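You operate a simulated robot arm through the tools that you are given. There is no shell and no other tool.

You run a simulated two-armed robot. Do the job below in one go: nothing can be reset, and whatever is moved stays where it is left.

JOB
Change the press block for the one marked FORM F, clamp it and set the stop to its number.
Fine: the old block goes on the steel plate before the bridge; slide the bed in last; the press's blue lever stays at HOLD.

The check looks at the end state, three seconds after you hand in, the way a careful person would. Anything else that was tipped, shoved, dropped, spilled or broken makes it a failure.

ROBOT AND FRAMES
Two 7-joint arms with fingered hands on one trunk that stands fixed in place. Base frame: the origin is at the foot of the trunk, x ahead of it, y to its left, z up. Units: m, degrees, N and s.
The left shoulder is at [0.03, 0.136, 1.18], the right one opposite. Each reaches about 1.253 m from its shoulder. Payload 5 kg a hand.
The TCP of each hand is the grasp point between the finger pads, 0.042 m short of the fingertips. In the tool frame z runs along the fingers and y along their closing line. The gripper opens to 0.208 m; its body begins 0.119 m behind the TCP. The gripper is a hand of 4 fingers: y runs from the thumb to the fingers, the wrist lies at [0, 0, -0.332] in the tool frame, and closing takes about 1.5 s.
Orientation is that of the tool frame in the base frame, as [roll, pitch, yaw] about the fixed x, y, z axes, in that order (R = Rz(yaw) Ry(pitch) Rx(roll)). With the fingers straight down and closing along the base's y, the tool's x points along the base's -x, its y along +y and its z along -z.

CONTROLS
- The arms move only by the tool step_arm. It takes "left_targets", "right_targets" or both (then of equal length, played together; a hand with none holds still); each is a list of rows, each an object (a shift or turn left out is 0, a gripper value left out holds the last) with "xyz": the shift along the tool's x, y, z in m, a list of three; "dr": the turn, a rotation vector about the tool's x, y, z in degrees, a list of three. In form: [{"xyz": [x, y, z], "dr": [rx, ry, rz]}, ...]. A call has 1 to 20 rows; each row is the pose to reach, as a shift and turn from the pose commanded when the call began, along the tool's axes at that moment. "left_gripper" and "right_gripper" are, for a hand that has rows, the finger opening in m, from 0 to 0.208, set as the call begins (left out, the last holds). Each row takes 0.2 s and may step no farther than 0.05 m and 8.6 degrees from the row before; otherwise, or with a gripper value out of range, the whole call is refused. Where a pose cannot be reached the arm comes as near as it can. A force on the tool above 90 N (or 10 N above the force at the start of the call, whichever is more), or a blocked arm, ends the call early, and 0.2 s more pass. The fingers move at their own pace (about 0.072 m/s each) and stop on an object; they squeeze with about 29 N. The grip force told is the motor's: it shows also when the fingers shut on nothing. Time passes only in rows, and 0.2 s behind the last, so rows that repeat a pose let the fingers close. The reply holds the time, the measured pose of the TCP, the force on the tool along the base axes, the opening and the grip force, in the units named above and with some noise, with the torque about the TCP (base axes, N m) and any sound that the robot's microphone picked up.
- Cameras (640 x 400 px; columns grow to the right, rows downward): "scene" is now at [0.0436, -0.0207, 1.9019]; the picture's right is [-0.27, -0.96, 0.00], its down [-0.75, 0.21, -0.62] and it looks along [0.60, -0.17, -0.78] (base axes); focal length 363 px, centre (320, 200). "left" rides on the left gripper at [-0.101, 0, -0.145] in its tool frame; the picture's right is [0.00, -1.00, 0.00], its down [0.82, 0.00, -0.57] and it looks along [0.57, 0.00, 0.82] (tool axes); focal length 261 px, centre (320, 200). "right" rides on the right gripper at [0.101, 0, -0.145] in its tool frame; the picture's right is [0.00, 1.00, 0.00], its down [-0.82, 0.00, -0.57] and it looks along [-0.57, 0.00, 0.82] (tool axes); focal length 261 px, centre (320, 200). There is no depth. A picture from a camera that has moved, and an enlarged one, comes with that camera's place and axes in the base frame and with its lens.
- grab_frame(camera): a new picture of that camera. The clock stands still meanwhile.
- move_column(by): moves the trunk up (or, below 0, down) by that many m; the arms and the scene camera ride with it, the base frame stays. It gives what a move gives, with no picture.
- set_fingers(finger1, finger2, finger3, thumb_bend, hand): sets how far each is bent, from 0 (flat) to 100 (curled in); at 30 the hand is open as for a grip, at 70 the pads meet at the TCP. One left out holds its place. A second passes; each finger stops where it meets its share of the squeeze, and holds until it gets a number again. A gripper value or a shape takes the hand back. It gives what a move gives, with no picture; readings hold the bend of each and the force on the fingers (four entries, about 0 where the hand has none), thumb and palm.
- preshape(shape, hand): the hand has 4 fingers and takes this shape, open, in about a second: jaw (thumb against the fingers, like two jaws); tri (thumb and two fingers); tip (a fingertip pinch); poke (one finger out to press); point (the index stretched); flat (the hand flat); cup (the hand cupped); fist (a fist). The gripper value then closes the fingers along that shape, each until it touches; the sizes above hold for jaw. It gives what a move gives, with no picture.
- turn_head(pan, tilt): turns the head with the scene camera to pan (to the left, within 143 degrees either way) and tilt (down, from -29 to 69), counted from straight ahead of the robot. It gives what a move gives.
- zoom(camera, box): a new picture of the part [left, top, right, bottom] of that camera's present view, enlarged. The clock stands still meanwhile.
- close_job(): hands the job in; it is judged then, once.

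Nothing tells you positions but the pictures and the camera data. Unless the task says otherwise, let go and move clear before handing in.

The tools are called after "Request:" as a command line: name --argument value ..., lists and objects as JSON in quotes. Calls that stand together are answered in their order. step_arm: Moves the arms, as the interface text tells. Its arguments: {"type":"object","properties":{"left_targets":{"type":"array","items":{"type":"object","properties":{"xyz":{"type":"array","items":{"type":"number"}},"dr":{"type":"array","items":{"type":"number"}}}}},"left_gripper":{"type":"number"},"right_targets":{"type":"array","items":{"type":"object","properties":{"xyz":{"type":"array","items":{"type":"number"}},"dr":{"type":"array","items":{"type":"number"}}}}},"right_gripper":{"type":"number"}},"required":[]} The other tools are called the same way: move_column (by) moves the trunk up or down; preshape (shape, hand) gives the hand a shape; set_fingers (finger1, finger2, finger3, thumb_bend, hand) moves the fingers one by one; turn_head (pan, tilt) turns the head that bears the scene camera; grab_frame (camera) takes a picture; zoom (camera, box) takes an enlarged picture of a part of a camera's view; close_job () hands the job in.

At the start:

```text
clock: 0.0
left_ee_pos: [0.7538, 0.2118, 1.2648]
left_orientation: [180.0, 0.0, -180.0]
left_wrist_force: [0.5, 0.0, -0.7]
left_ft_torque: [-0.01, 0.03, 0.02]
left_gripper_width: 0.2077
left_gripper_force: 0.0
left_shape: jaw
left_bend: [30.0, 30.0, 30.0, 30.0]
left_finger forces: [0.0, 0.0, 0.1, 0.1, 0.1, 0.0]
right_ee_pos: [0.7322, -0.429, 1.1987]
right_orientation: [-180.0, 0.0, 180.0]
right_wrist_force: [0.1, 0.5, 0.0]
right_ft_torque: [-0.02, 0.01, -0.02]
right_gripper_width: 0.2079
right_gripper_force: 0.1
right_shape: jaw
right_bend: [30.0, 30.0, 30.0, 30.0]
right_finger forces: [0.0, 0.1, 0.0, 0.0, 0.0, 0.0]
trunk travel left (down, up): [-0.2, 0.29]
head pan, tilt (commanded): [-15.8, 51.4]
```

scene: 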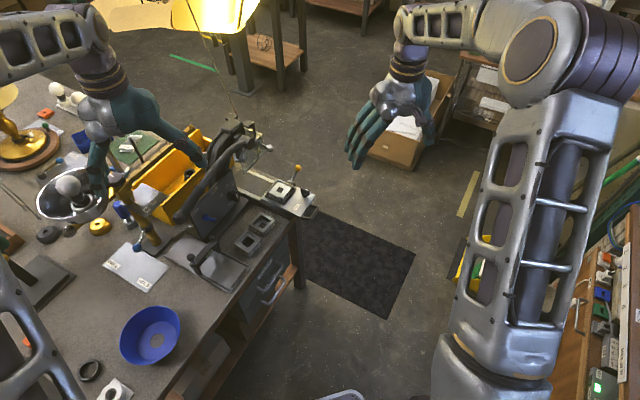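
right: 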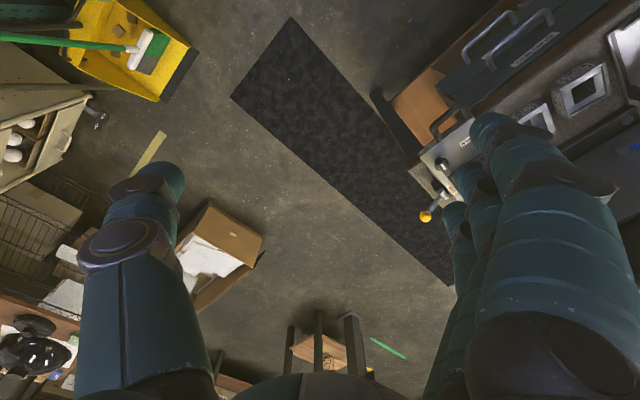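
left: 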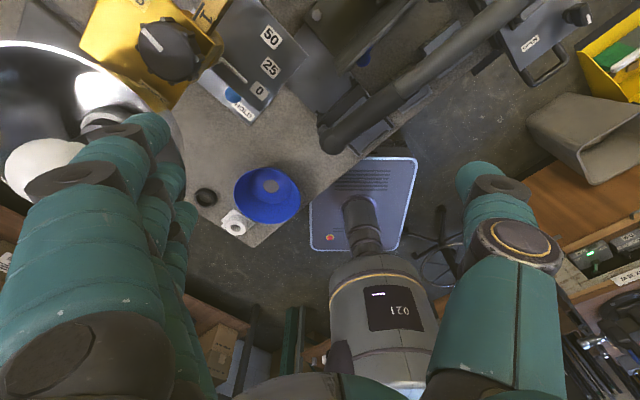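

I see a bench ahead-left with a press (lever with HOLD marks, a sliding bed, blocks) and the floor to the right. I'll look closer at the scene before moving anything.

Request:
turn_head --pan 20 --tilt 45

Request:
grab_frame --camera "scene"

Request:
zoom --camera "left" --box '[60, 0, 380, 200]'

Request:
zoom --camera "right" --box '[400, 0, 640, 200]'

```text
clock: 1.0
left_ee_pos: [0.754, 0.2122, 1.2654]
left_orientation: [179.9, 0.0, -180.0]
left_wrist_force: [-0.2, -0.8, -0.1]
left_ft_torque: [-0.01, 0.0, -0.02]
left_gripper_width: 0.2076
left_gripper_force: 0.2
left_shape: jaw
left_bend: [30.0, 30.0, 30.0, 30.0]
left_finger forces: [0.0, 0.0, 0.0, 0.0, 0.0, 0.0]
right_ee_pos: [0.7323, -0.4301, 1.1992]
right_orientation: [-180.0, 0.0, -179.9]
right_wrist_force: [-0.2, -0.1, 0.4]
right_ft_torque: [-0.02, 0.05, 0.03]
right_gripper_width: 0.208
right_gripper_force: 0.1
right_shape: jaw
right_bend: [30.0, 30.0, 30.0, 30.0]
right_finger forces: [0.1, 0.1, 0.0, 0.0, 0.0, 0.0]
trunk travel left (down, up): [-0.2, 0.29]
head pan, tilt (commanded): [20.0, 45.0]
```

```text
taken
camera scene: at [0.0472, 0.0277, 1.9106], right [0.34, -0.94, 0.0], down [-0.66, -0.24, -0.71], along [0.66, 0.24, -0.71], focal length 363 px, centre (320, 200)
```

scene: 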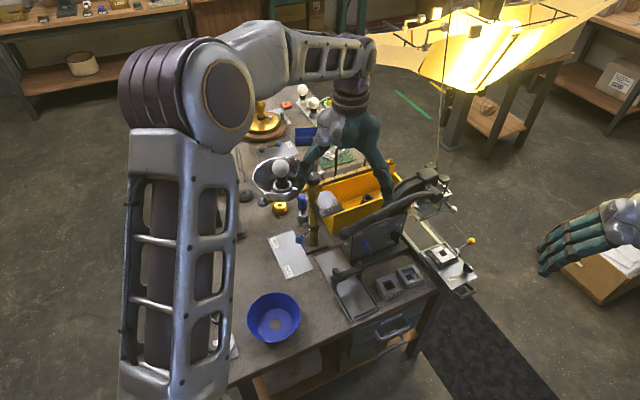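

```text
2.00 times, centred on (220, 100) of left
camera zoom: at [0.8541, 0.2128, 1.4095], right [0.0, -1.0, 0.0], down [-0.82, 0.0, 0.57], along [-0.57, 0.0, -0.82], focal length 521 px, centre (520, 400)
```

zoom: 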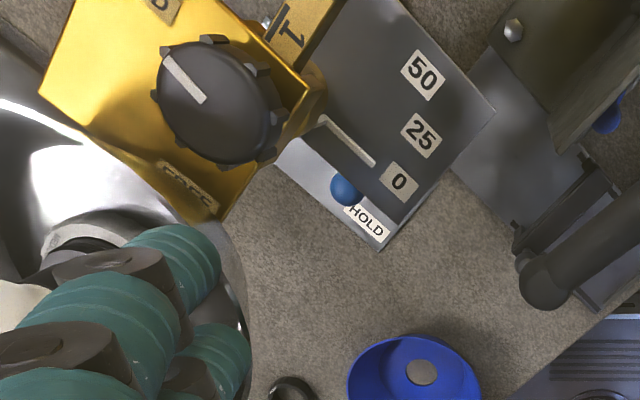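

```text
2.00 times, centred on (520, 100) of right
camera zoom: at [0.6321, -0.4283, 1.3446], right [0.0, 1.0, 0.0], down [0.82, 0.0, 0.57], along [0.57, 0.0, -0.82], focal length 521 px, centre (-80, 400)
```

zoom: 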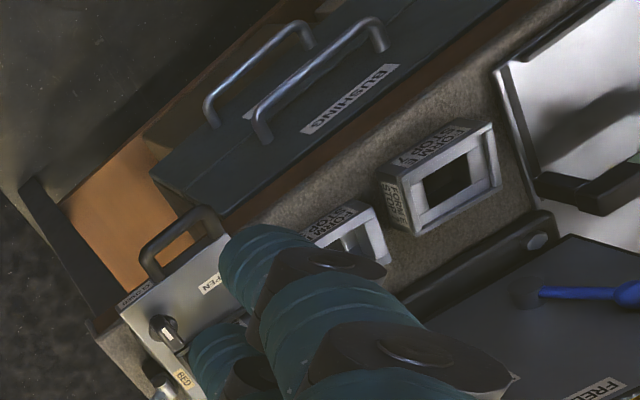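

I see a press with lever, a scale (50/25/0) with blue knob at HOLD, blocks "FORM E"-like, and a bed with knob. Zooming further to understand each part.

Request:
zoom --camera "scene" --box '[320, 160, 480, 320]'

Request:
zoom --camera "scene" --box '[230, 160, 390, 320]'

Request:
zoom --camera "scene" --box '[230, 80, 390, 240]'

Request:
zoom --camera "right" --box '[400, 100, 520, 250]'

Request:
zoom --camera "right" --box '[500, 40, 640, 140]'

Request:
zoom --camera "left" --box '[300, 0, 640, 200]'

```text
2.50 times, centred on (400, 240) of scene
camera zoom: at [0.0472, 0.0277, 1.9106], right [0.34, -0.94, 0.0], down [-0.66, -0.24, -0.71], along [0.66, 0.24, -0.71], focal length 907 px, centre (120, 100)
```

zoom: 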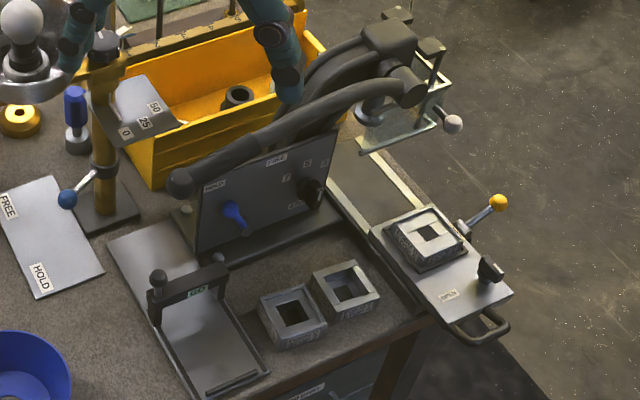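

```text
2.50 times, centred on (310, 240) of scene
camera zoom: at [0.0472, 0.0277, 1.9106], right [0.34, -0.94, 0.0], down [-0.66, -0.24, -0.71], along [0.66, 0.24, -0.71], focal length 907 px, centre (345, 100)
```

zoom: 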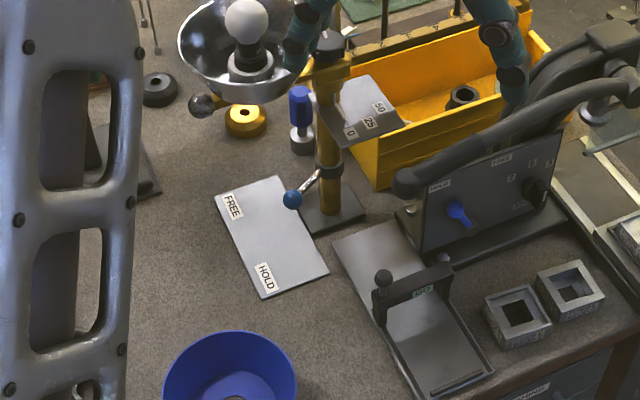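

```text
2.50 times, centred on (310, 160) of scene
camera zoom: at [0.0472, 0.0277, 1.9106], right [0.34, -0.94, 0.0], down [-0.66, -0.24, -0.71], along [0.66, 0.24, -0.71], focal length 907 px, centre (345, 300)
```

zoom: 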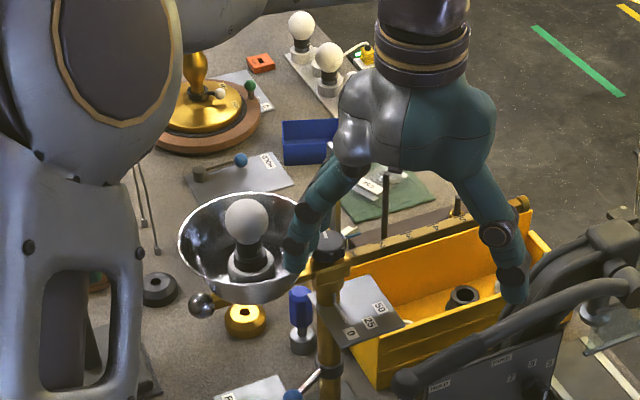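

```text
2.67 times, centred on (460, 175) of right
camera zoom: at [0.6321, -0.4283, 1.3446], right [0.0, 1.0, 0.0], down [0.82, 0.0, 0.57], along [0.57, 0.0, -0.82], focal length 695 px, centre (-53, 267)
```

zoom: 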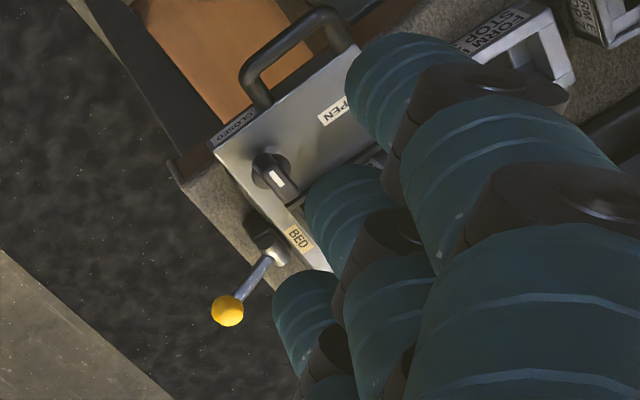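

```text
4.00 times, centred on (570, 90) of right
camera zoom: at [0.6321, -0.4283, 1.3446], right [0.0, 1.0, 0.0], down [0.82, 0.0, 0.57], along [0.57, 0.0, -0.82], focal length 1043 px, centre (-680, 640)
```

zoom: 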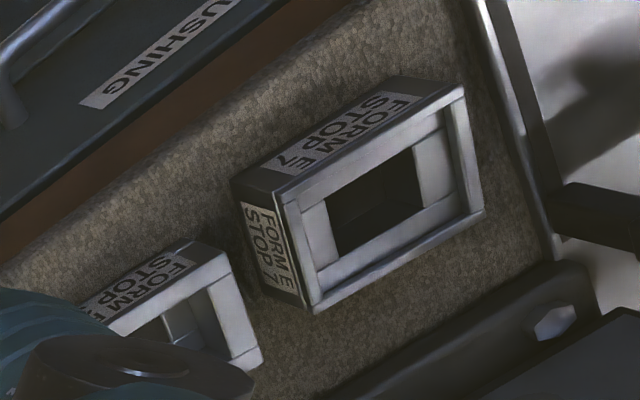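

```text
1.88 times, centred on (470, 100) of left
camera zoom: at [0.8541, 0.2128, 1.4095], right [0.0, -1.0, 0.0], down [-0.82, 0.0, 0.57], along [-0.57, 0.0, -0.82], focal length 491 px, centre (38, 388)
```

zoom: 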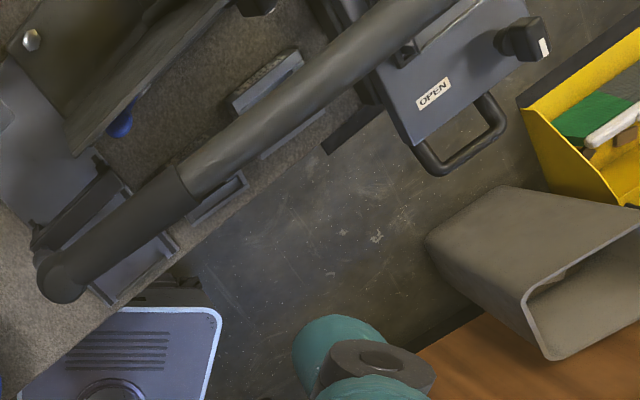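

The press panel has a blue lever (HOLD/FREE) and a black numbered knob, the bed carries a block, black clamp knob, handle, and yellow-ball lever; the spare blocks sit on the bench beside a plate with a bridge. I'll zoom further into these with the scene camera.

Request:
turn_head --pan 0 --tilt 48

Request:
grab_frame --camera "scene"

Request:
zoom --camera "scene" --box '[300, 180, 380, 230]'

Request:
zoom --camera "scene" --box '[220, 170, 300, 220]'

Request:
zoom --camera "scene" --box '[220, 220, 300, 270]'

```text
clock: 1.9
left_ee_pos: [0.7545, 0.2119, 1.2647]
left_orientation: [180.0, 0.0, 179.9]
left_wrist_force: [-0.8, 0.3, 0.3]
left_ft_torque: [-0.04, 0.01, 0.01]
left_gripper_width: 0.2078
left_gripper_force: 0.0
left_shape: jaw
left_bend: [30.0, 30.0, 30.0, 30.0]
left_finger forces: [0.0, 0.0, 0.1, 0.0, 0.0, 0.0]
right_ee_pos: [0.7321, -0.4293, 1.199]
right_orientation: [180.0, 0.1, 179.9]
right_wrist_force: [-0.7, -0.1, -0.5]
right_ft_torque: [-0.02, -0.01, 0.03]
right_gripper_width: 0.2077
right_gripper_force: 0.2
right_shape: jaw
right_bend: [30.0, 30.0, 30.0, 30.0]
right_finger forces: [0.0, 0.0, 0.1, 0.0, 0.1, 0.1]
trunk travel left (down, up): [-0.2, 0.29]
head pan, tilt (commanded): [0.0, 48.0]
```

```text
taken
camera scene: at [0.0495, 0.0001, 1.9065], right [0.0, -1.0, 0.0], down [-0.74, 0.0, -0.67], along [0.67, 0.0, -0.74], focal length 363 px, centre (320, 200)
```

scene: 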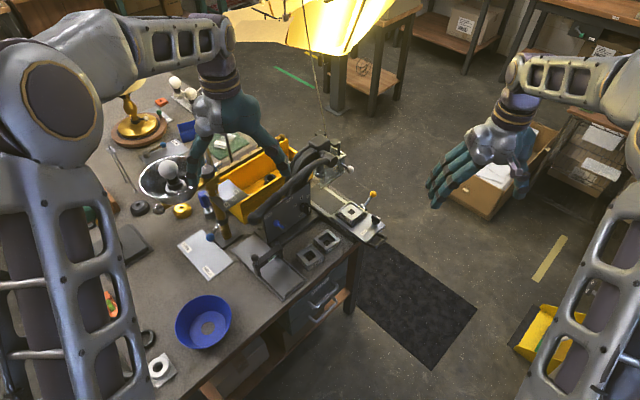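

```text
8.00 times, centred on (340, 205) of scene
camera zoom: at [0.0495, 0.0001, 1.9065], right [0.0, -1.0, 0.0], down [-0.74, 0.0, -0.67], along [0.67, 0.0, -0.74], focal length 2903 px, centre (160, 160)
```

zoom: 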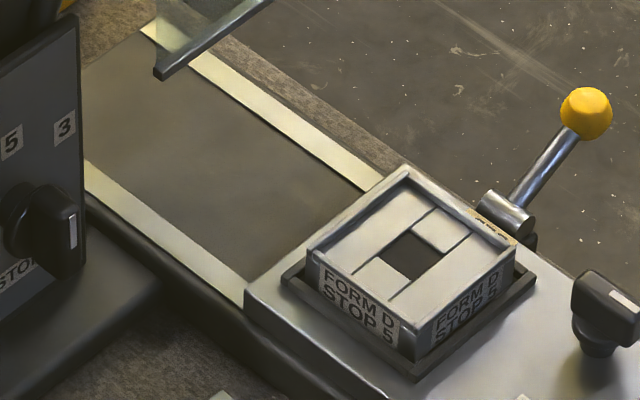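

```text
8.00 times, centred on (260, 195) of scene
camera zoom: at [0.0495, 0.0001, 1.9065], right [0.0, -1.0, 0.0], down [-0.74, 0.0, -0.67], along [0.67, 0.0, -0.74], focal length 2903 px, centre (800, 240)
```

zoom: 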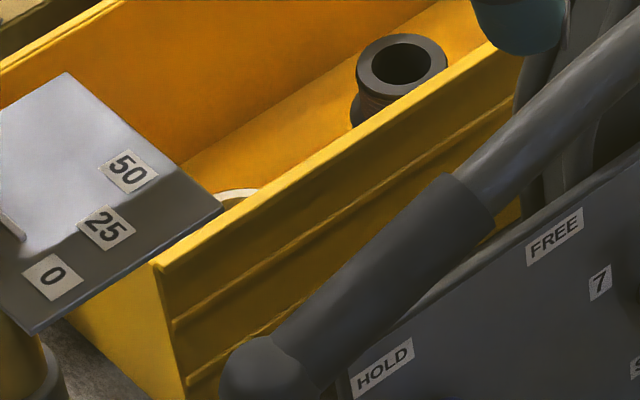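

```text
8.00 times, centred on (260, 245) of scene
camera zoom: at [0.0495, 0.0001, 1.9065], right [0.0, -1.0, 0.0], down [-0.74, 0.0, -0.67], along [0.67, 0.0, -0.74], focal length 2903 px, centre (800, -160)
```

zoom: 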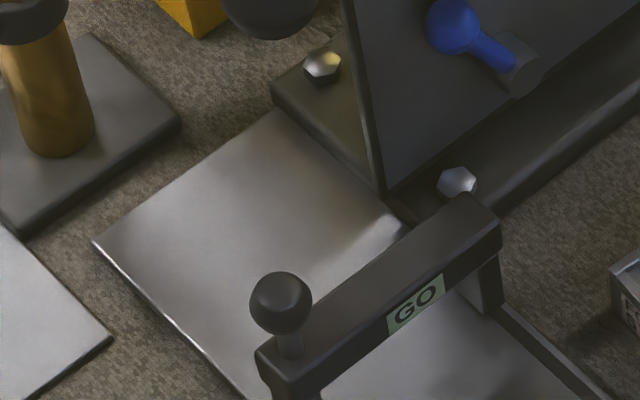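

The bed holds FORM D / STOP 5; the gauge plate has a bridge marked GO; the panel carries numbers 3, 5, 7... Now closer views of the spare blocks, plate, panel and knob.

Request:
zoom --camera "scene" --box '[280, 220, 360, 270]'

Request:
zoom --camera "scene" --box '[230, 230, 320, 310]'

Request:
zoom --camera "scene" --box '[250, 180, 330, 230]'

Request:
zoom --camera "scene" --box '[330, 190, 410, 250]'

Request:
zoom --camera "scene" --box '[280, 130, 360, 180]'

```text
8.00 times, centred on (320, 245) of scene
camera zoom: at [0.0495, 0.0001, 1.9065], right [0.0, -1.0, 0.0], down [-0.74, 0.0, -0.67], along [0.67, 0.0, -0.74], focal length 2903 px, centre (320, -160)
```

zoom: 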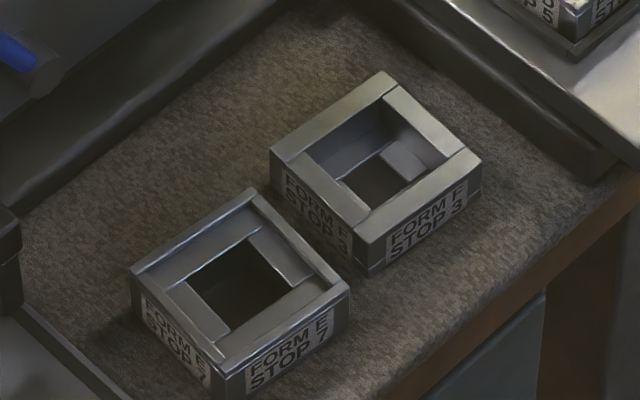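

```text
5.00 times, centred on (275, 270) of scene
camera zoom: at [0.0495, 0.0001, 1.9065], right [0.0, -1.0, 0.0], down [-0.74, 0.0, -0.67], along [0.67, 0.0, -0.74], focal length 1814 px, centre (545, -150)
```

zoom: 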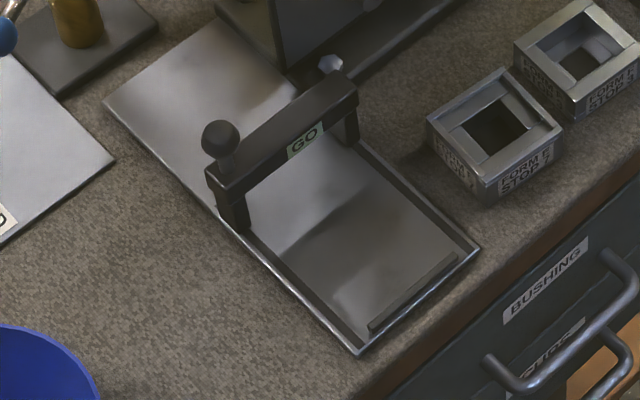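

```text
8.00 times, centred on (290, 205) of scene
camera zoom: at [0.0495, 0.0001, 1.9065], right [0.0, -1.0, 0.0], down [-0.74, 0.0, -0.67], along [0.67, 0.0, -0.74], focal length 2903 px, centre (560, 160)
```

zoom: 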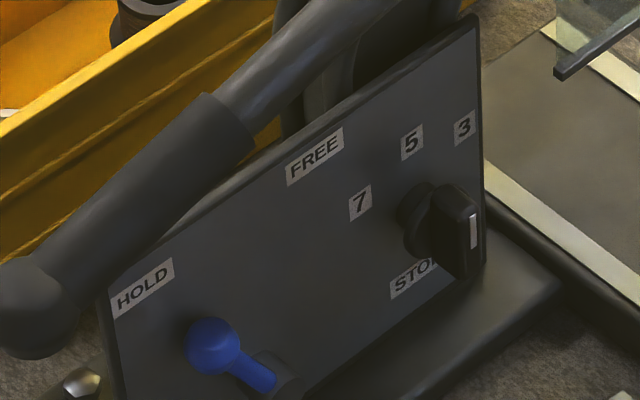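

```text
6.67 times, centred on (370, 220) of scene
camera zoom: at [0.0495, 0.0001, 1.9065], right [0.0, -1.0, 0.0], down [-0.74, 0.0, -0.67], along [0.67, 0.0, -0.74], focal length 2419 px, centre (-13, 67)
```

zoom: 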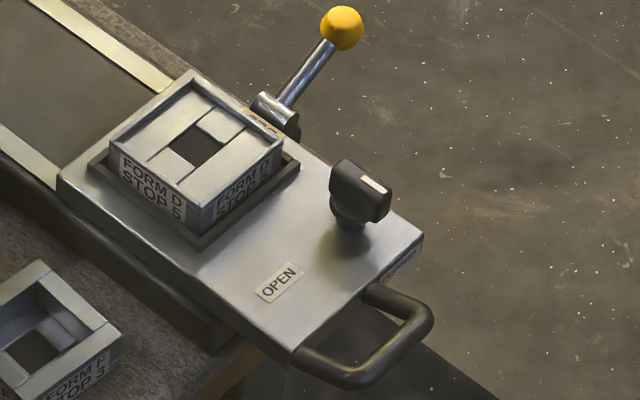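

```text
8.00 times, centred on (320, 155) of scene
camera zoom: at [0.0495, 0.0001, 1.9065], right [0.0, -1.0, 0.0], down [-0.74, 0.0, -0.67], along [0.67, 0.0, -0.74], focal length 2903 px, centre (320, 560)
```

zoom: 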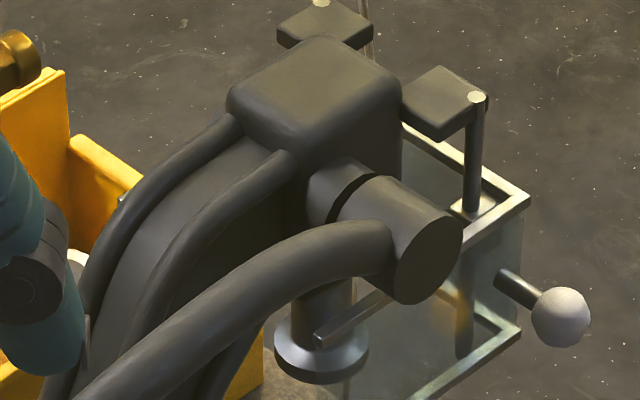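

FORM D / STOP 5 is the old block on the bed, FORM F / STOP 3 is the spare nearer the bed, FORM E / STOP 7 the other. I'll move the right hand up and inward so its camera can look over the press, the clamp knob and the bed lever.

Request:
step_arm --right_targets '[{"xyz": [0.02, 0.025, -0.03]}, {"xyz": [0.04, 0.05, -0.05]}, {"xyz": [0.06, 0.075, -0.07]}, {"xyz": [0.08, 0.1, -0.09]}, {"xyz": [0.1, 0.125, -0.1]}, {"xyz": [0.12, 0.15, -0.1]}, {"xyz": [0.14, 0.18, -0.1]}, {"xyz": [0.16, 0.21, -0.1]}, {"xyz": [0.18, 0.24, -0.1]}, {"xyz": [0.2, 0.26, -0.1]}]'

Request:
grab_frame --camera "right"

Request:
grab_frame --camera "scene"

```text
clock: 4.0
left_ee_pos: [0.7533, 0.212, 1.2652]
left_orientation: [-180.0, 0.0, 180.0]
left_wrist_force: [0.0, 0.4, 0.5]
left_ft_torque: [-0.01, -0.06, -0.01]
left_gripper_width: 0.2079
left_gripper_force: 0.0
left_shape: jaw
left_bend: [30.0, 30.0, 30.0, 30.0]
left_finger forces: [0.0, 0.0, 0.0, 0.0, 0.1, 0.1]
right_ee_pos: [0.5297, -0.1716, 1.3015]
right_orientation: [-180.0, 0.1, 179.9]
right_wrist_force: [-1.2, 0.0, 0.4]
right_ft_torque: [-0.02, -0.13, 0.0]
right_gripper_width: 0.2077
right_gripper_force: 0.0
right_shape: jaw
right_bend: [30.0, 30.0, 30.0, 30.0]
right_finger forces: [0.1, 0.0, 0.0, 0.1, 0.0, 0.1]
trunk travel left (down, up): [-0.2, 0.29]
head pan, tilt (commanded): [0.0, 48.0]
```

```text
taken
camera right: at [0.4291, -0.1699, 1.4466], right [0.01, 1.0, 0.0], down [0.82, 0.0, 0.57], along [0.57, 0.0, -0.82], focal length 261 px, centre (320, 200)
```

right: 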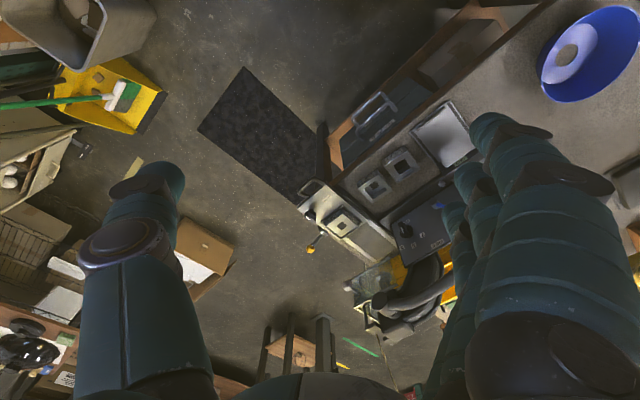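

```text
taken
camera scene: at [0.048, 0.0002, 1.9065], right [0.0, -1.0, 0.0], down [-0.74, 0.0, -0.67], along [0.67, 0.0, -0.74], focal length 363 px, centre (320, 200)
```

scene: 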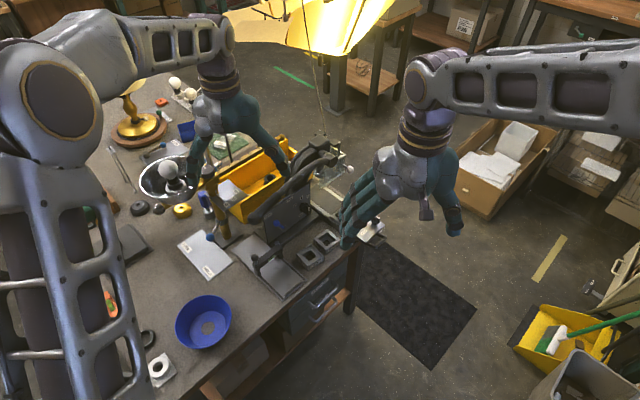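

Good overhead view now from the right hand camera. Zooming into the bed, knobs, blocks, plate and guard.

Request:
zoom --camera "right" --box '[290, 170, 370, 260]'

Request:
zoom --camera "right" --box '[380, 180, 460, 260]'

Request:
zoom --camera "right" --box '[340, 90, 480, 200]'

Request:
zoom --camera "right" --box '[330, 240, 470, 350]'

```text
4.44 times, centred on (330, 215) of right
camera zoom: at [0.4291, -0.1699, 1.4466], right [0.01, 1.0, 0.0], down [0.82, 0.0, 0.57], along [0.57, 0.0, -0.82], focal length 1158 px, centre (276, 133)
```

zoom: 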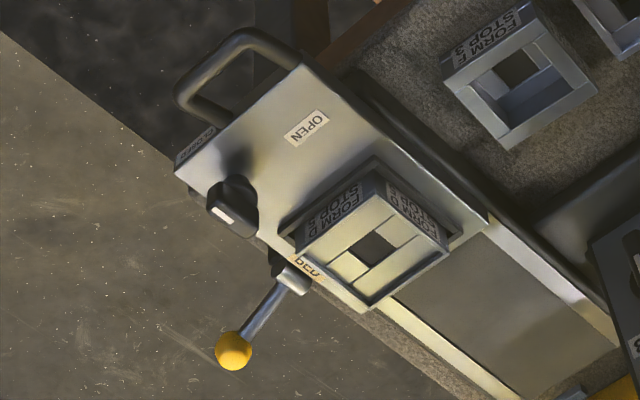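

```text
5.00 times, centred on (420, 220) of right
camera zoom: at [0.4291, -0.1699, 1.4466], right [0.01, 1.0, 0.0], down [0.82, 0.0, 0.57], along [0.57, 0.0, -0.82], focal length 1303 px, centre (-180, 100)
```

zoom: 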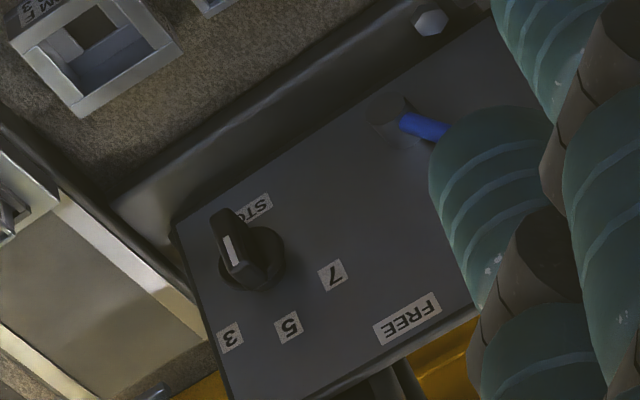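

```text
3.64 times, centred on (410, 145) of right
camera zoom: at [0.4291, -0.1699, 1.4466], right [0.01, 1.0, 0.0], down [0.82, 0.0, 0.57], along [0.57, 0.0, -0.82], focal length 948 px, centre (-7, 400)
```

zoom: 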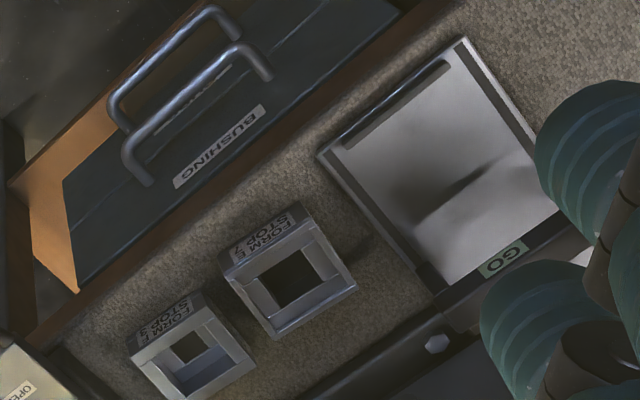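

```text
3.64 times, centred on (400, 295) of right
camera zoom: at [0.4291, -0.1699, 1.4466], right [0.01, 1.0, 0.0], down [0.82, 0.0, 0.57], along [0.57, 0.0, -0.82], focal length 948 px, centre (29, -146)
```

zoom: 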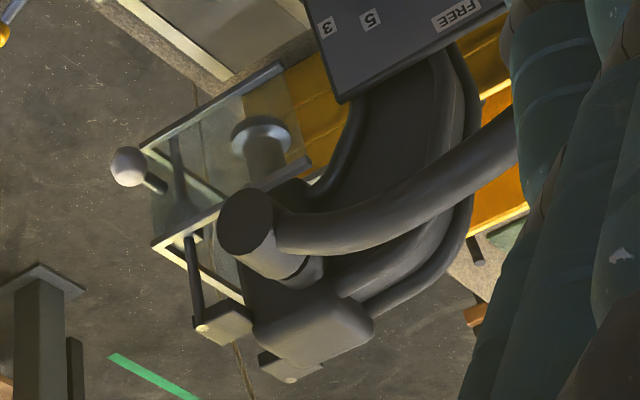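

The bed knob and stop dial both have white pointer lines. Let me zoom more to read their pointing direction.

Request:
zoom --camera "right" --box '[300, 195, 340, 235]'

Request:
zoom --camera "right" --box '[385, 205, 425, 245]'

Request:
zoom --camera "right" --box '[295, 215, 335, 255]'

Request:
zoom --camera "right" --box '[290, 175, 330, 215]'

Request:
zoom --camera "scene" --box '[290, 185, 330, 225]'

Request:
zoom --camera "scene" --box '[295, 140, 375, 195]'

```text
10.00 times, centred on (320, 215) of right
camera zoom: at [0.4291, -0.1699, 1.4466], right [0.01, 1.0, 0.0], down [0.82, 0.0, 0.57], along [0.57, 0.0, -0.82], focal length 2606 px, centre (320, 50)
```

zoom: 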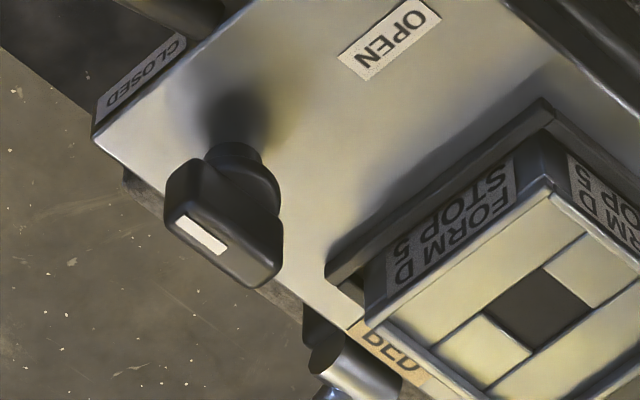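

```text
10.00 times, centred on (405, 225) of right
camera zoom: at [0.4291, -0.1699, 1.4466], right [0.01, 1.0, 0.0], down [0.82, 0.0, 0.57], along [0.57, 0.0, -0.82], focal length 2606 px, centre (-530, -50)
```

zoom: 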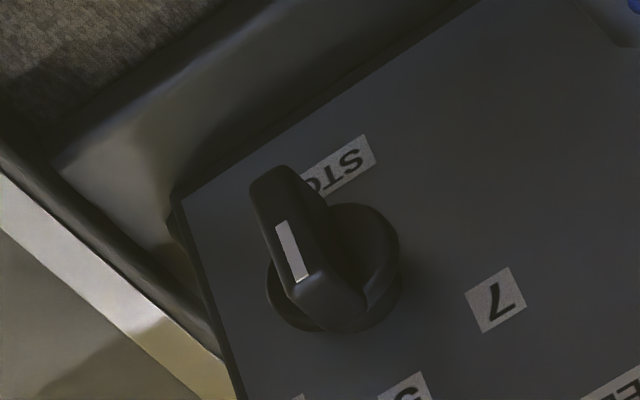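

```text
10.00 times, centred on (315, 235) of right
camera zoom: at [0.4291, -0.1699, 1.4466], right [0.01, 1.0, 0.0], down [0.82, 0.0, 0.57], along [0.57, 0.0, -0.82], focal length 2606 px, centre (370, -150)
```

zoom: 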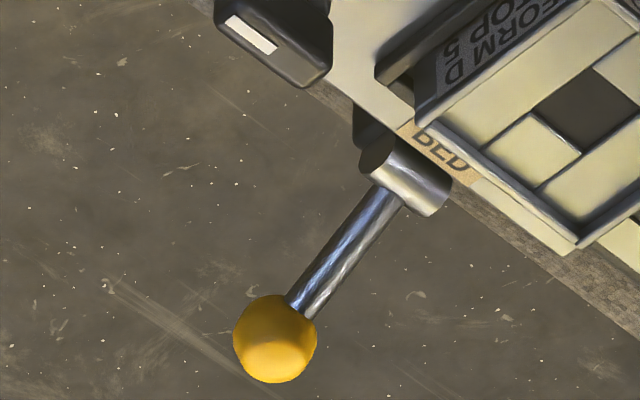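

```text
10.00 times, centred on (310, 195) of right
camera zoom: at [0.4291, -0.1699, 1.4466], right [0.01, 1.0, 0.0], down [0.82, 0.0, 0.57], along [0.57, 0.0, -0.82], focal length 2606 px, centre (420, 250)
```

zoom: 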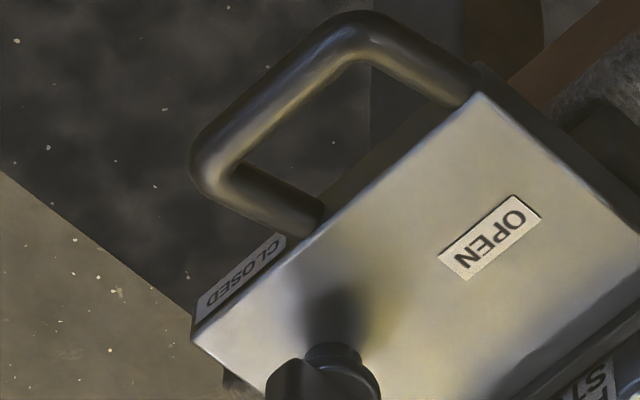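

```text
10.00 times, centred on (310, 205) of scene
camera zoom: at [0.048, 0.0002, 1.9065], right [0.0, -1.0, 0.0], down [-0.74, 0.0, -0.67], along [0.67, 0.0, -0.74], focal length 3629 px, centre (420, 150)
```

zoom: 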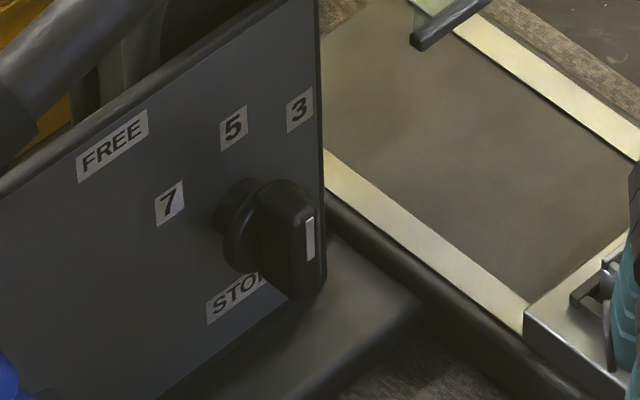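

```text
7.27 times, centred on (335, 168) of scene
camera zoom: at [0.048, 0.0002, 1.9065], right [0.0, -1.0, 0.0], down [-0.74, 0.0, -0.67], along [0.67, 0.0, -0.74], focal length 2639 px, centre (211, 436)
```

zoom: 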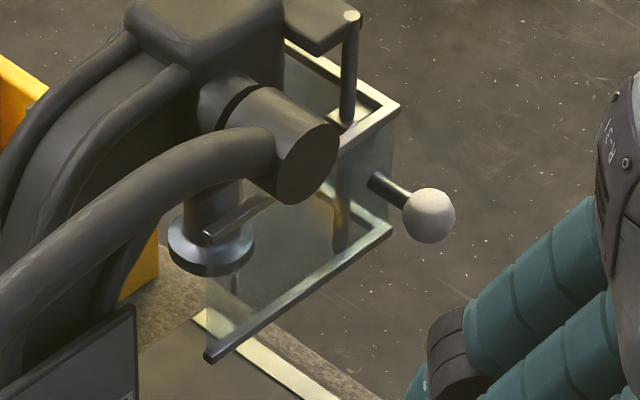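

The clamp knob on the bed now points at CLOSED (bed front), the stop dial points straight up at 5, and the guard hangs at about z 1.01. I want a view of the yellow "BED" lever from the right side, so I'll swing the right hand (and camera) round.

Request:
step_arm --right_targets '[{"xyz": [-0.03, -0.019, 0], "dr": [0, 0, -8]}, {"xyz": [-0.06, -0.038, 0], "dr": [0, 0, -16]}, {"xyz": [-0.09, -0.057, 0], "dr": [0, 0, -24]}, {"xyz": [-0.12, -0.076, 0], "dr": [0, 0, -32]}, {"xyz": [-0.15, -0.095, 0], "dr": [0, 0, -40]}, {"xyz": [-0.18, -0.114, 0], "dr": [0, 0, -48]}, {"xyz": [-0.21, -0.133, 0], "dr": [0, 0, -56]}, {"xyz": [-0.24, -0.152, 0], "dr": [0, 0, -64]}, {"xyz": [-0.27, -0.171, 0], "dr": [0, 0, -72]}, {"xyz": [-0.3, -0.19, 0], "dr": [0, 0, -80]}, {"xyz": [-0.32, -0.21, 0], "dr": [0, 0, -88]}]'

Request:
grab_frame --camera "right"

Request:
grab_frame --camera "scene"

```text
clock: 6.5
left_ee_pos: [0.7565, 0.2004, 1.2643]
left_orientation: [179.8, -0.2, 179.7]
left_wrist_force: [1.9, -15.3, -0.5]
left_ft_torque: [2.2, 0.35, -0.08]
left_gripper_width: 0.208
left_gripper_force: 0.1
left_shape: jaw
left_bend: [30.0, 30.0, 30.0, 30.0]
left_finger forces: [0.1, 0.0, 0.0, 0.0, 0.0, 0.0]
right_ee_pos: [0.8575, -0.3836, 1.2956]
right_orientation: [179.8, 0.4, -91.6]
right_wrist_force: [6.1, 17.7, 10.8]
right_ft_torque: [-2.4, 0.73, -0.03]
right_gripper_width: 0.208
right_gripper_force: 0.0
right_shape: jaw
right_bend: [30.0, 30.0, 30.0, 30.0]
right_finger forces: [0.0, 0.1, 0.1, 0.0, 0.0, 0.0]
trunk travel left (down, up): [-0.2, 0.29]
head pan, tilt (commanded): [0.0, 48.0]
```

```text
taken
camera right: at [0.8538, -0.4843, 1.4396], right [-1.0, 0.03, 0.0], down [0.03, 0.82, 0.58], along [0.02, 0.58, -0.82], focal length 261 px, centre (320, 200)
```

right: 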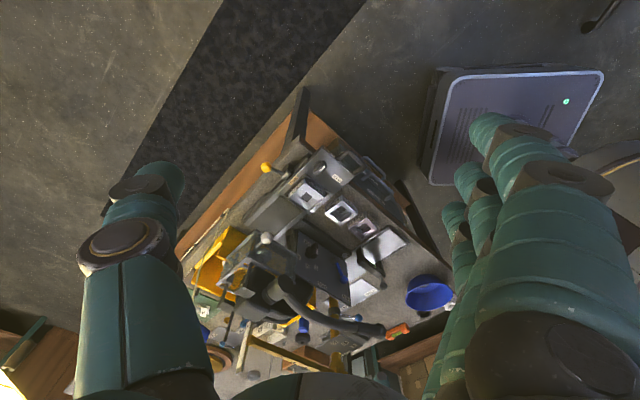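

```text
taken
camera scene: at [0.0543, -0.0106, 1.906], right [0.0, -1.0, -0.01], down [-0.75, 0.0, -0.67], along [0.67, 0.0, -0.75], focal length 363 px, centre (320, 200)
```

scene: 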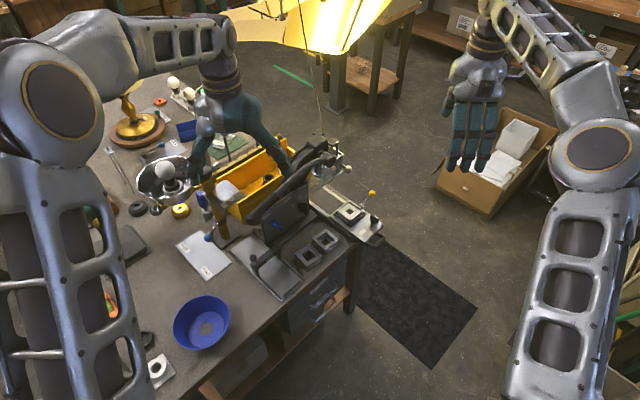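

The arm swung its elbow out (forces are just the swing). Now I zoom on the bed lever from this side.

Request:
zoom --camera "right" --box '[250, 140, 350, 220]'

Request:
zoom --camera "right" --box '[255, 150, 305, 200]'

Request:
zoom --camera "right" --box '[220, 220, 320, 310]'

Request:
zoom --camera "right" --box '[310, 190, 420, 290]'

Request:
zoom --camera "scene" --box '[355, 180, 395, 220]'

```text
5.00 times, centred on (300, 180) of right
camera zoom: at [0.8538, -0.4843, 1.4396], right [-1.0, 0.03, 0.0], down [0.03, 0.82, 0.58], along [0.02, 0.58, -0.82], focal length 1303 px, centre (420, 300)
```

zoom: 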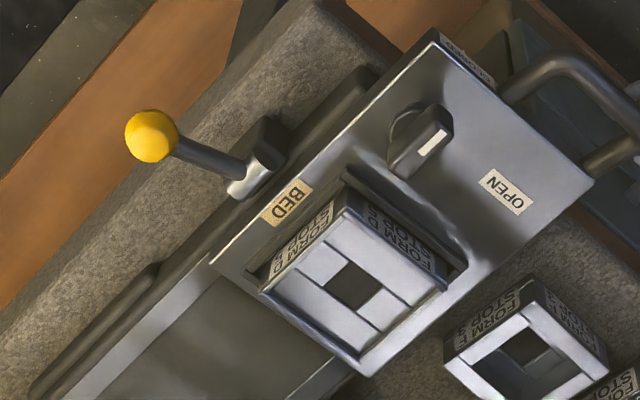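

```text
8.00 times, centred on (280, 175) of right
camera zoom: at [0.8538, -0.4843, 1.4396], right [-1.0, 0.03, 0.0], down [0.03, 0.82, 0.58], along [0.02, 0.58, -0.82], focal length 2085 px, centre (640, 400)
```

zoom: 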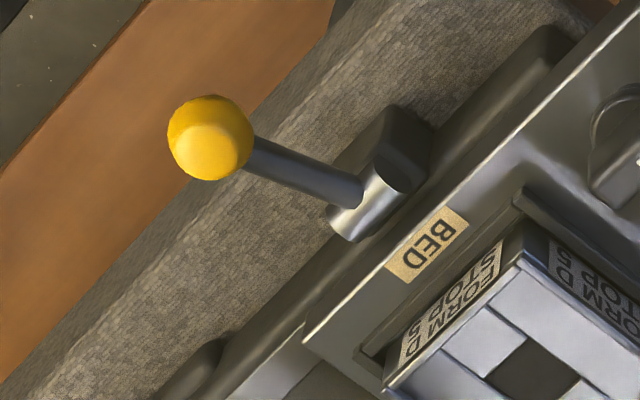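

```text
4.44 times, centred on (270, 265) of right
camera zoom: at [0.8538, -0.4843, 1.4396], right [-1.0, 0.03, 0.0], down [0.03, 0.82, 0.58], along [0.02, 0.58, -0.82], focal length 1158 px, centre (542, -89)
```

zoom: 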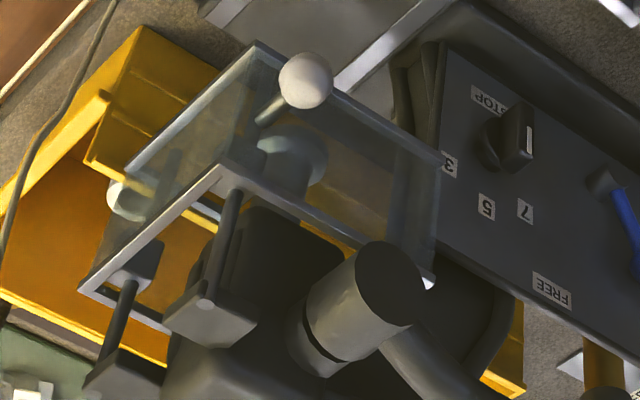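

```text
4.00 times, centred on (365, 240) of right
camera zoom: at [0.8538, -0.4843, 1.4396], right [-1.0, 0.03, 0.0], down [0.03, 0.82, 0.58], along [0.02, 0.58, -0.82], focal length 1043 px, centre (140, 40)
```

zoom: 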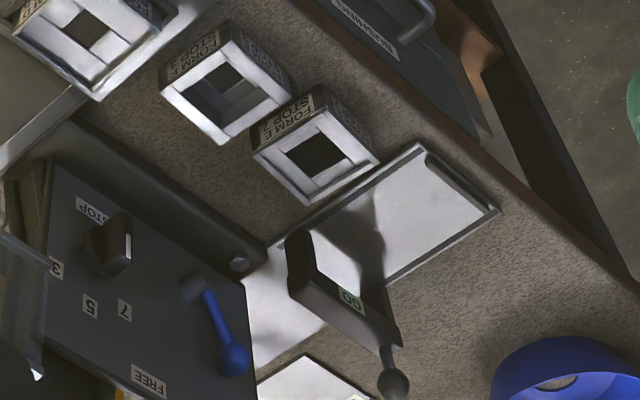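

```text
10.00 times, centred on (375, 200) of scene
camera zoom: at [0.0543, -0.0106, 1.906], right [0.0, -1.0, -0.01], down [-0.75, 0.0, -0.67], along [0.67, 0.0, -0.75], focal length 3629 px, centre (-230, 200)
```

zoom: 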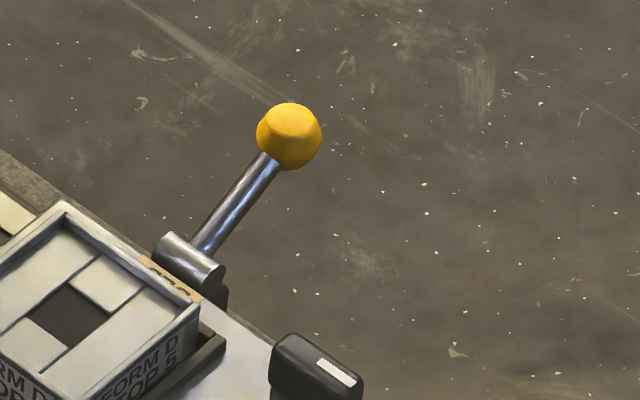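

The yellow BED lever is hinged on a bracket beside the bed with a hub axis along the sliding direction; I'll deal with it when sliding. Now I'll check the hand shapes in free space to choose a grip for the ~63 mm blocks.

Request:
zoom --camera "scene" --box '[400, 40, 540, 180]'

Request:
preshape --shape "tri" --hand "right"

Request:
zoom --camera "scene" --box '[400, 40, 540, 180]'

Request:
grab_frame --camera "right"

Request:
preshape --shape "tip" --hand "right"

Request:
zoom --camera "scene" --box '[400, 40, 540, 180]'

Request:
grab_frame --camera "right"

```text
2.86 times, centred on (470, 110) of scene
camera zoom: at [0.0543, -0.0106, 1.906], right [0.0, -1.0, -0.01], down [-0.75, 0.0, -0.67], along [0.67, 0.0, -0.75], focal length 1037 px, centre (-109, 457)
```

zoom: 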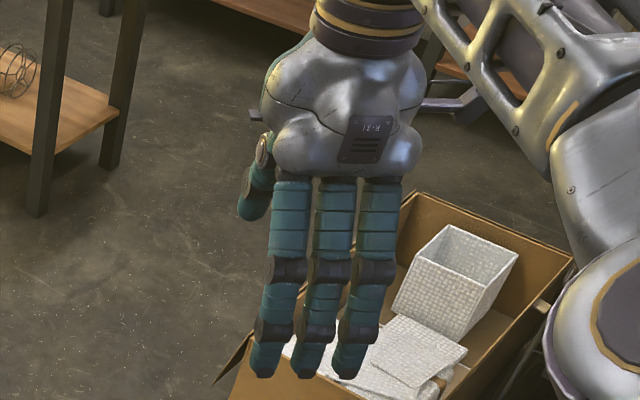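

```text
clock: 7.3
left_ee_pos: [0.7545, 0.2121, 1.2643]
left_orientation: [-180.0, 0.0, -180.0]
left_wrist_force: [0.1, -0.7, -0.3]
left_ft_torque: [0.03, 0.04, -0.01]
left_gripper_width: 0.2079
left_gripper_force: 0.2
left_shape: jaw
left_bend: [30.0, 30.0, 30.0, 30.0]
left_finger forces: [0.0, 0.0, 0.0, 0.0, 0.0, 0.0]
right_ee_pos: [0.8511, -0.3855, 1.2963]
right_orientation: [179.6, -0.5, -92.4]
right_wrist_force: [0.5, -0.7, -0.2]
right_ft_torque: [0.03, 0.01, -0.03]
right_gripper_width: 0.208
right_gripper_force: 0.1
right_shape: tri
right_bend: [30.0, 30.0, 6.0, 30.0]
right_finger forces: [0.0, 0.1, 0.0, 0.0, 0.0, 0.0]
trunk travel left (down, up): [-0.2, 0.29]
head pan, tilt (commanded): [0.0, 48.0]
```

```text
2.86 times, centred on (470, 110) of scene
camera zoom: at [0.0502, -0.0006, 1.9064], right [0.0, -1.0, 0.0], down [-0.74, 0.0, -0.67], along [0.67, 0.0, -0.74], focal length 1037 px, centre (-109, 457)
```

zoom: 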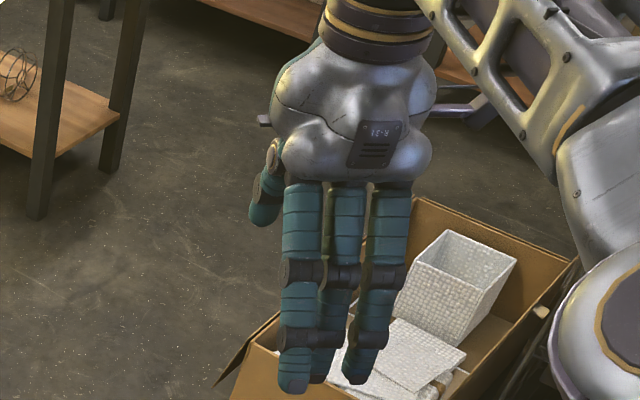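

```text
taken
camera right: at [0.8472, -0.485, 1.4423], right [-1.0, 0.05, 0.01], down [0.04, 0.82, 0.56], along [0.02, 0.56, -0.83], focal length 261 px, centre (320, 200)
```

right: 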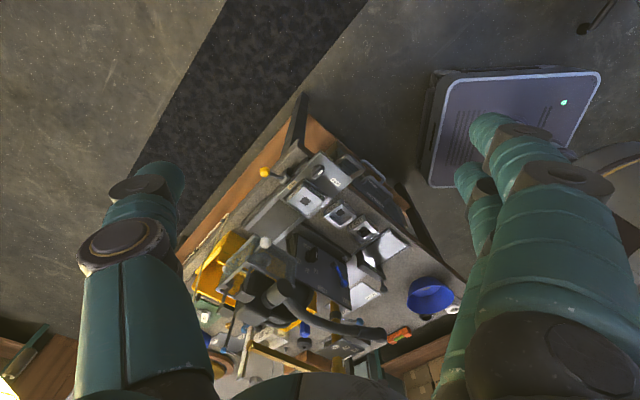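

```text
clock: 8.2
left_ee_pos: [0.7545, 0.2131, 1.2641]
left_orientation: [-180.0, -0.1, 180.0]
left_wrist_force: [-0.4, 0.8, -0.1]
left_ft_torque: [-0.01, -0.01, -0.01]
left_gripper_width: 0.2075
left_gripper_force: 0.0
left_shape: jaw
left_bend: [30.0, 30.0, 30.0, 30.0]
left_finger forces: [0.0, 0.0, 0.1, 0.1, 0.0, 0.0]
right_ee_pos: [0.8498, -0.3868, 1.2964]
right_orientation: [179.7, -0.4, -92.3]
right_wrist_force: [0.3, -0.6, 0.6]
right_ft_torque: [-0.02, 0.02, -0.02]
right_gripper_width: 0.2079
right_gripper_force: 0.1
right_shape: tip
right_bend: [6.0, 30.0, 6.0, 30.0]
right_finger forces: [0.0, 0.0, 0.1, 0.0, 0.0, 0.0]
trunk travel left (down, up): [-0.2, 0.29]
head pan, tilt (commanded): [0.0, 48.0]
```

```text
2.86 times, centred on (470, 110) of scene
camera zoom: at [0.0496, 0.0, 1.9065], right [0.0, -1.0, 0.0], down [-0.74, 0.0, -0.67], along [0.67, 0.0, -0.74], focal length 1037 px, centre (-109, 457)
```

zoom: 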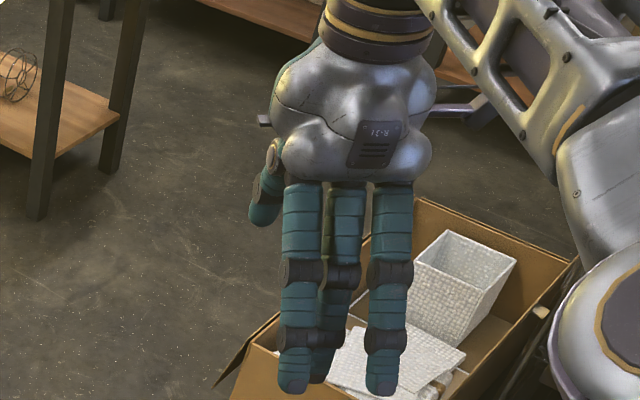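

```text
taken
camera right: at [0.8467, -0.4845, 1.4428], right [-1.0, 0.05, 0.01], down [0.04, 0.82, 0.56], along [0.02, 0.56, -0.83], focal length 261 px, centre (320, 200)
```

right: 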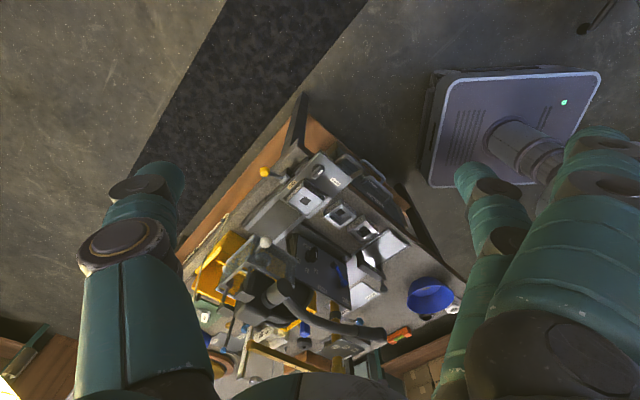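

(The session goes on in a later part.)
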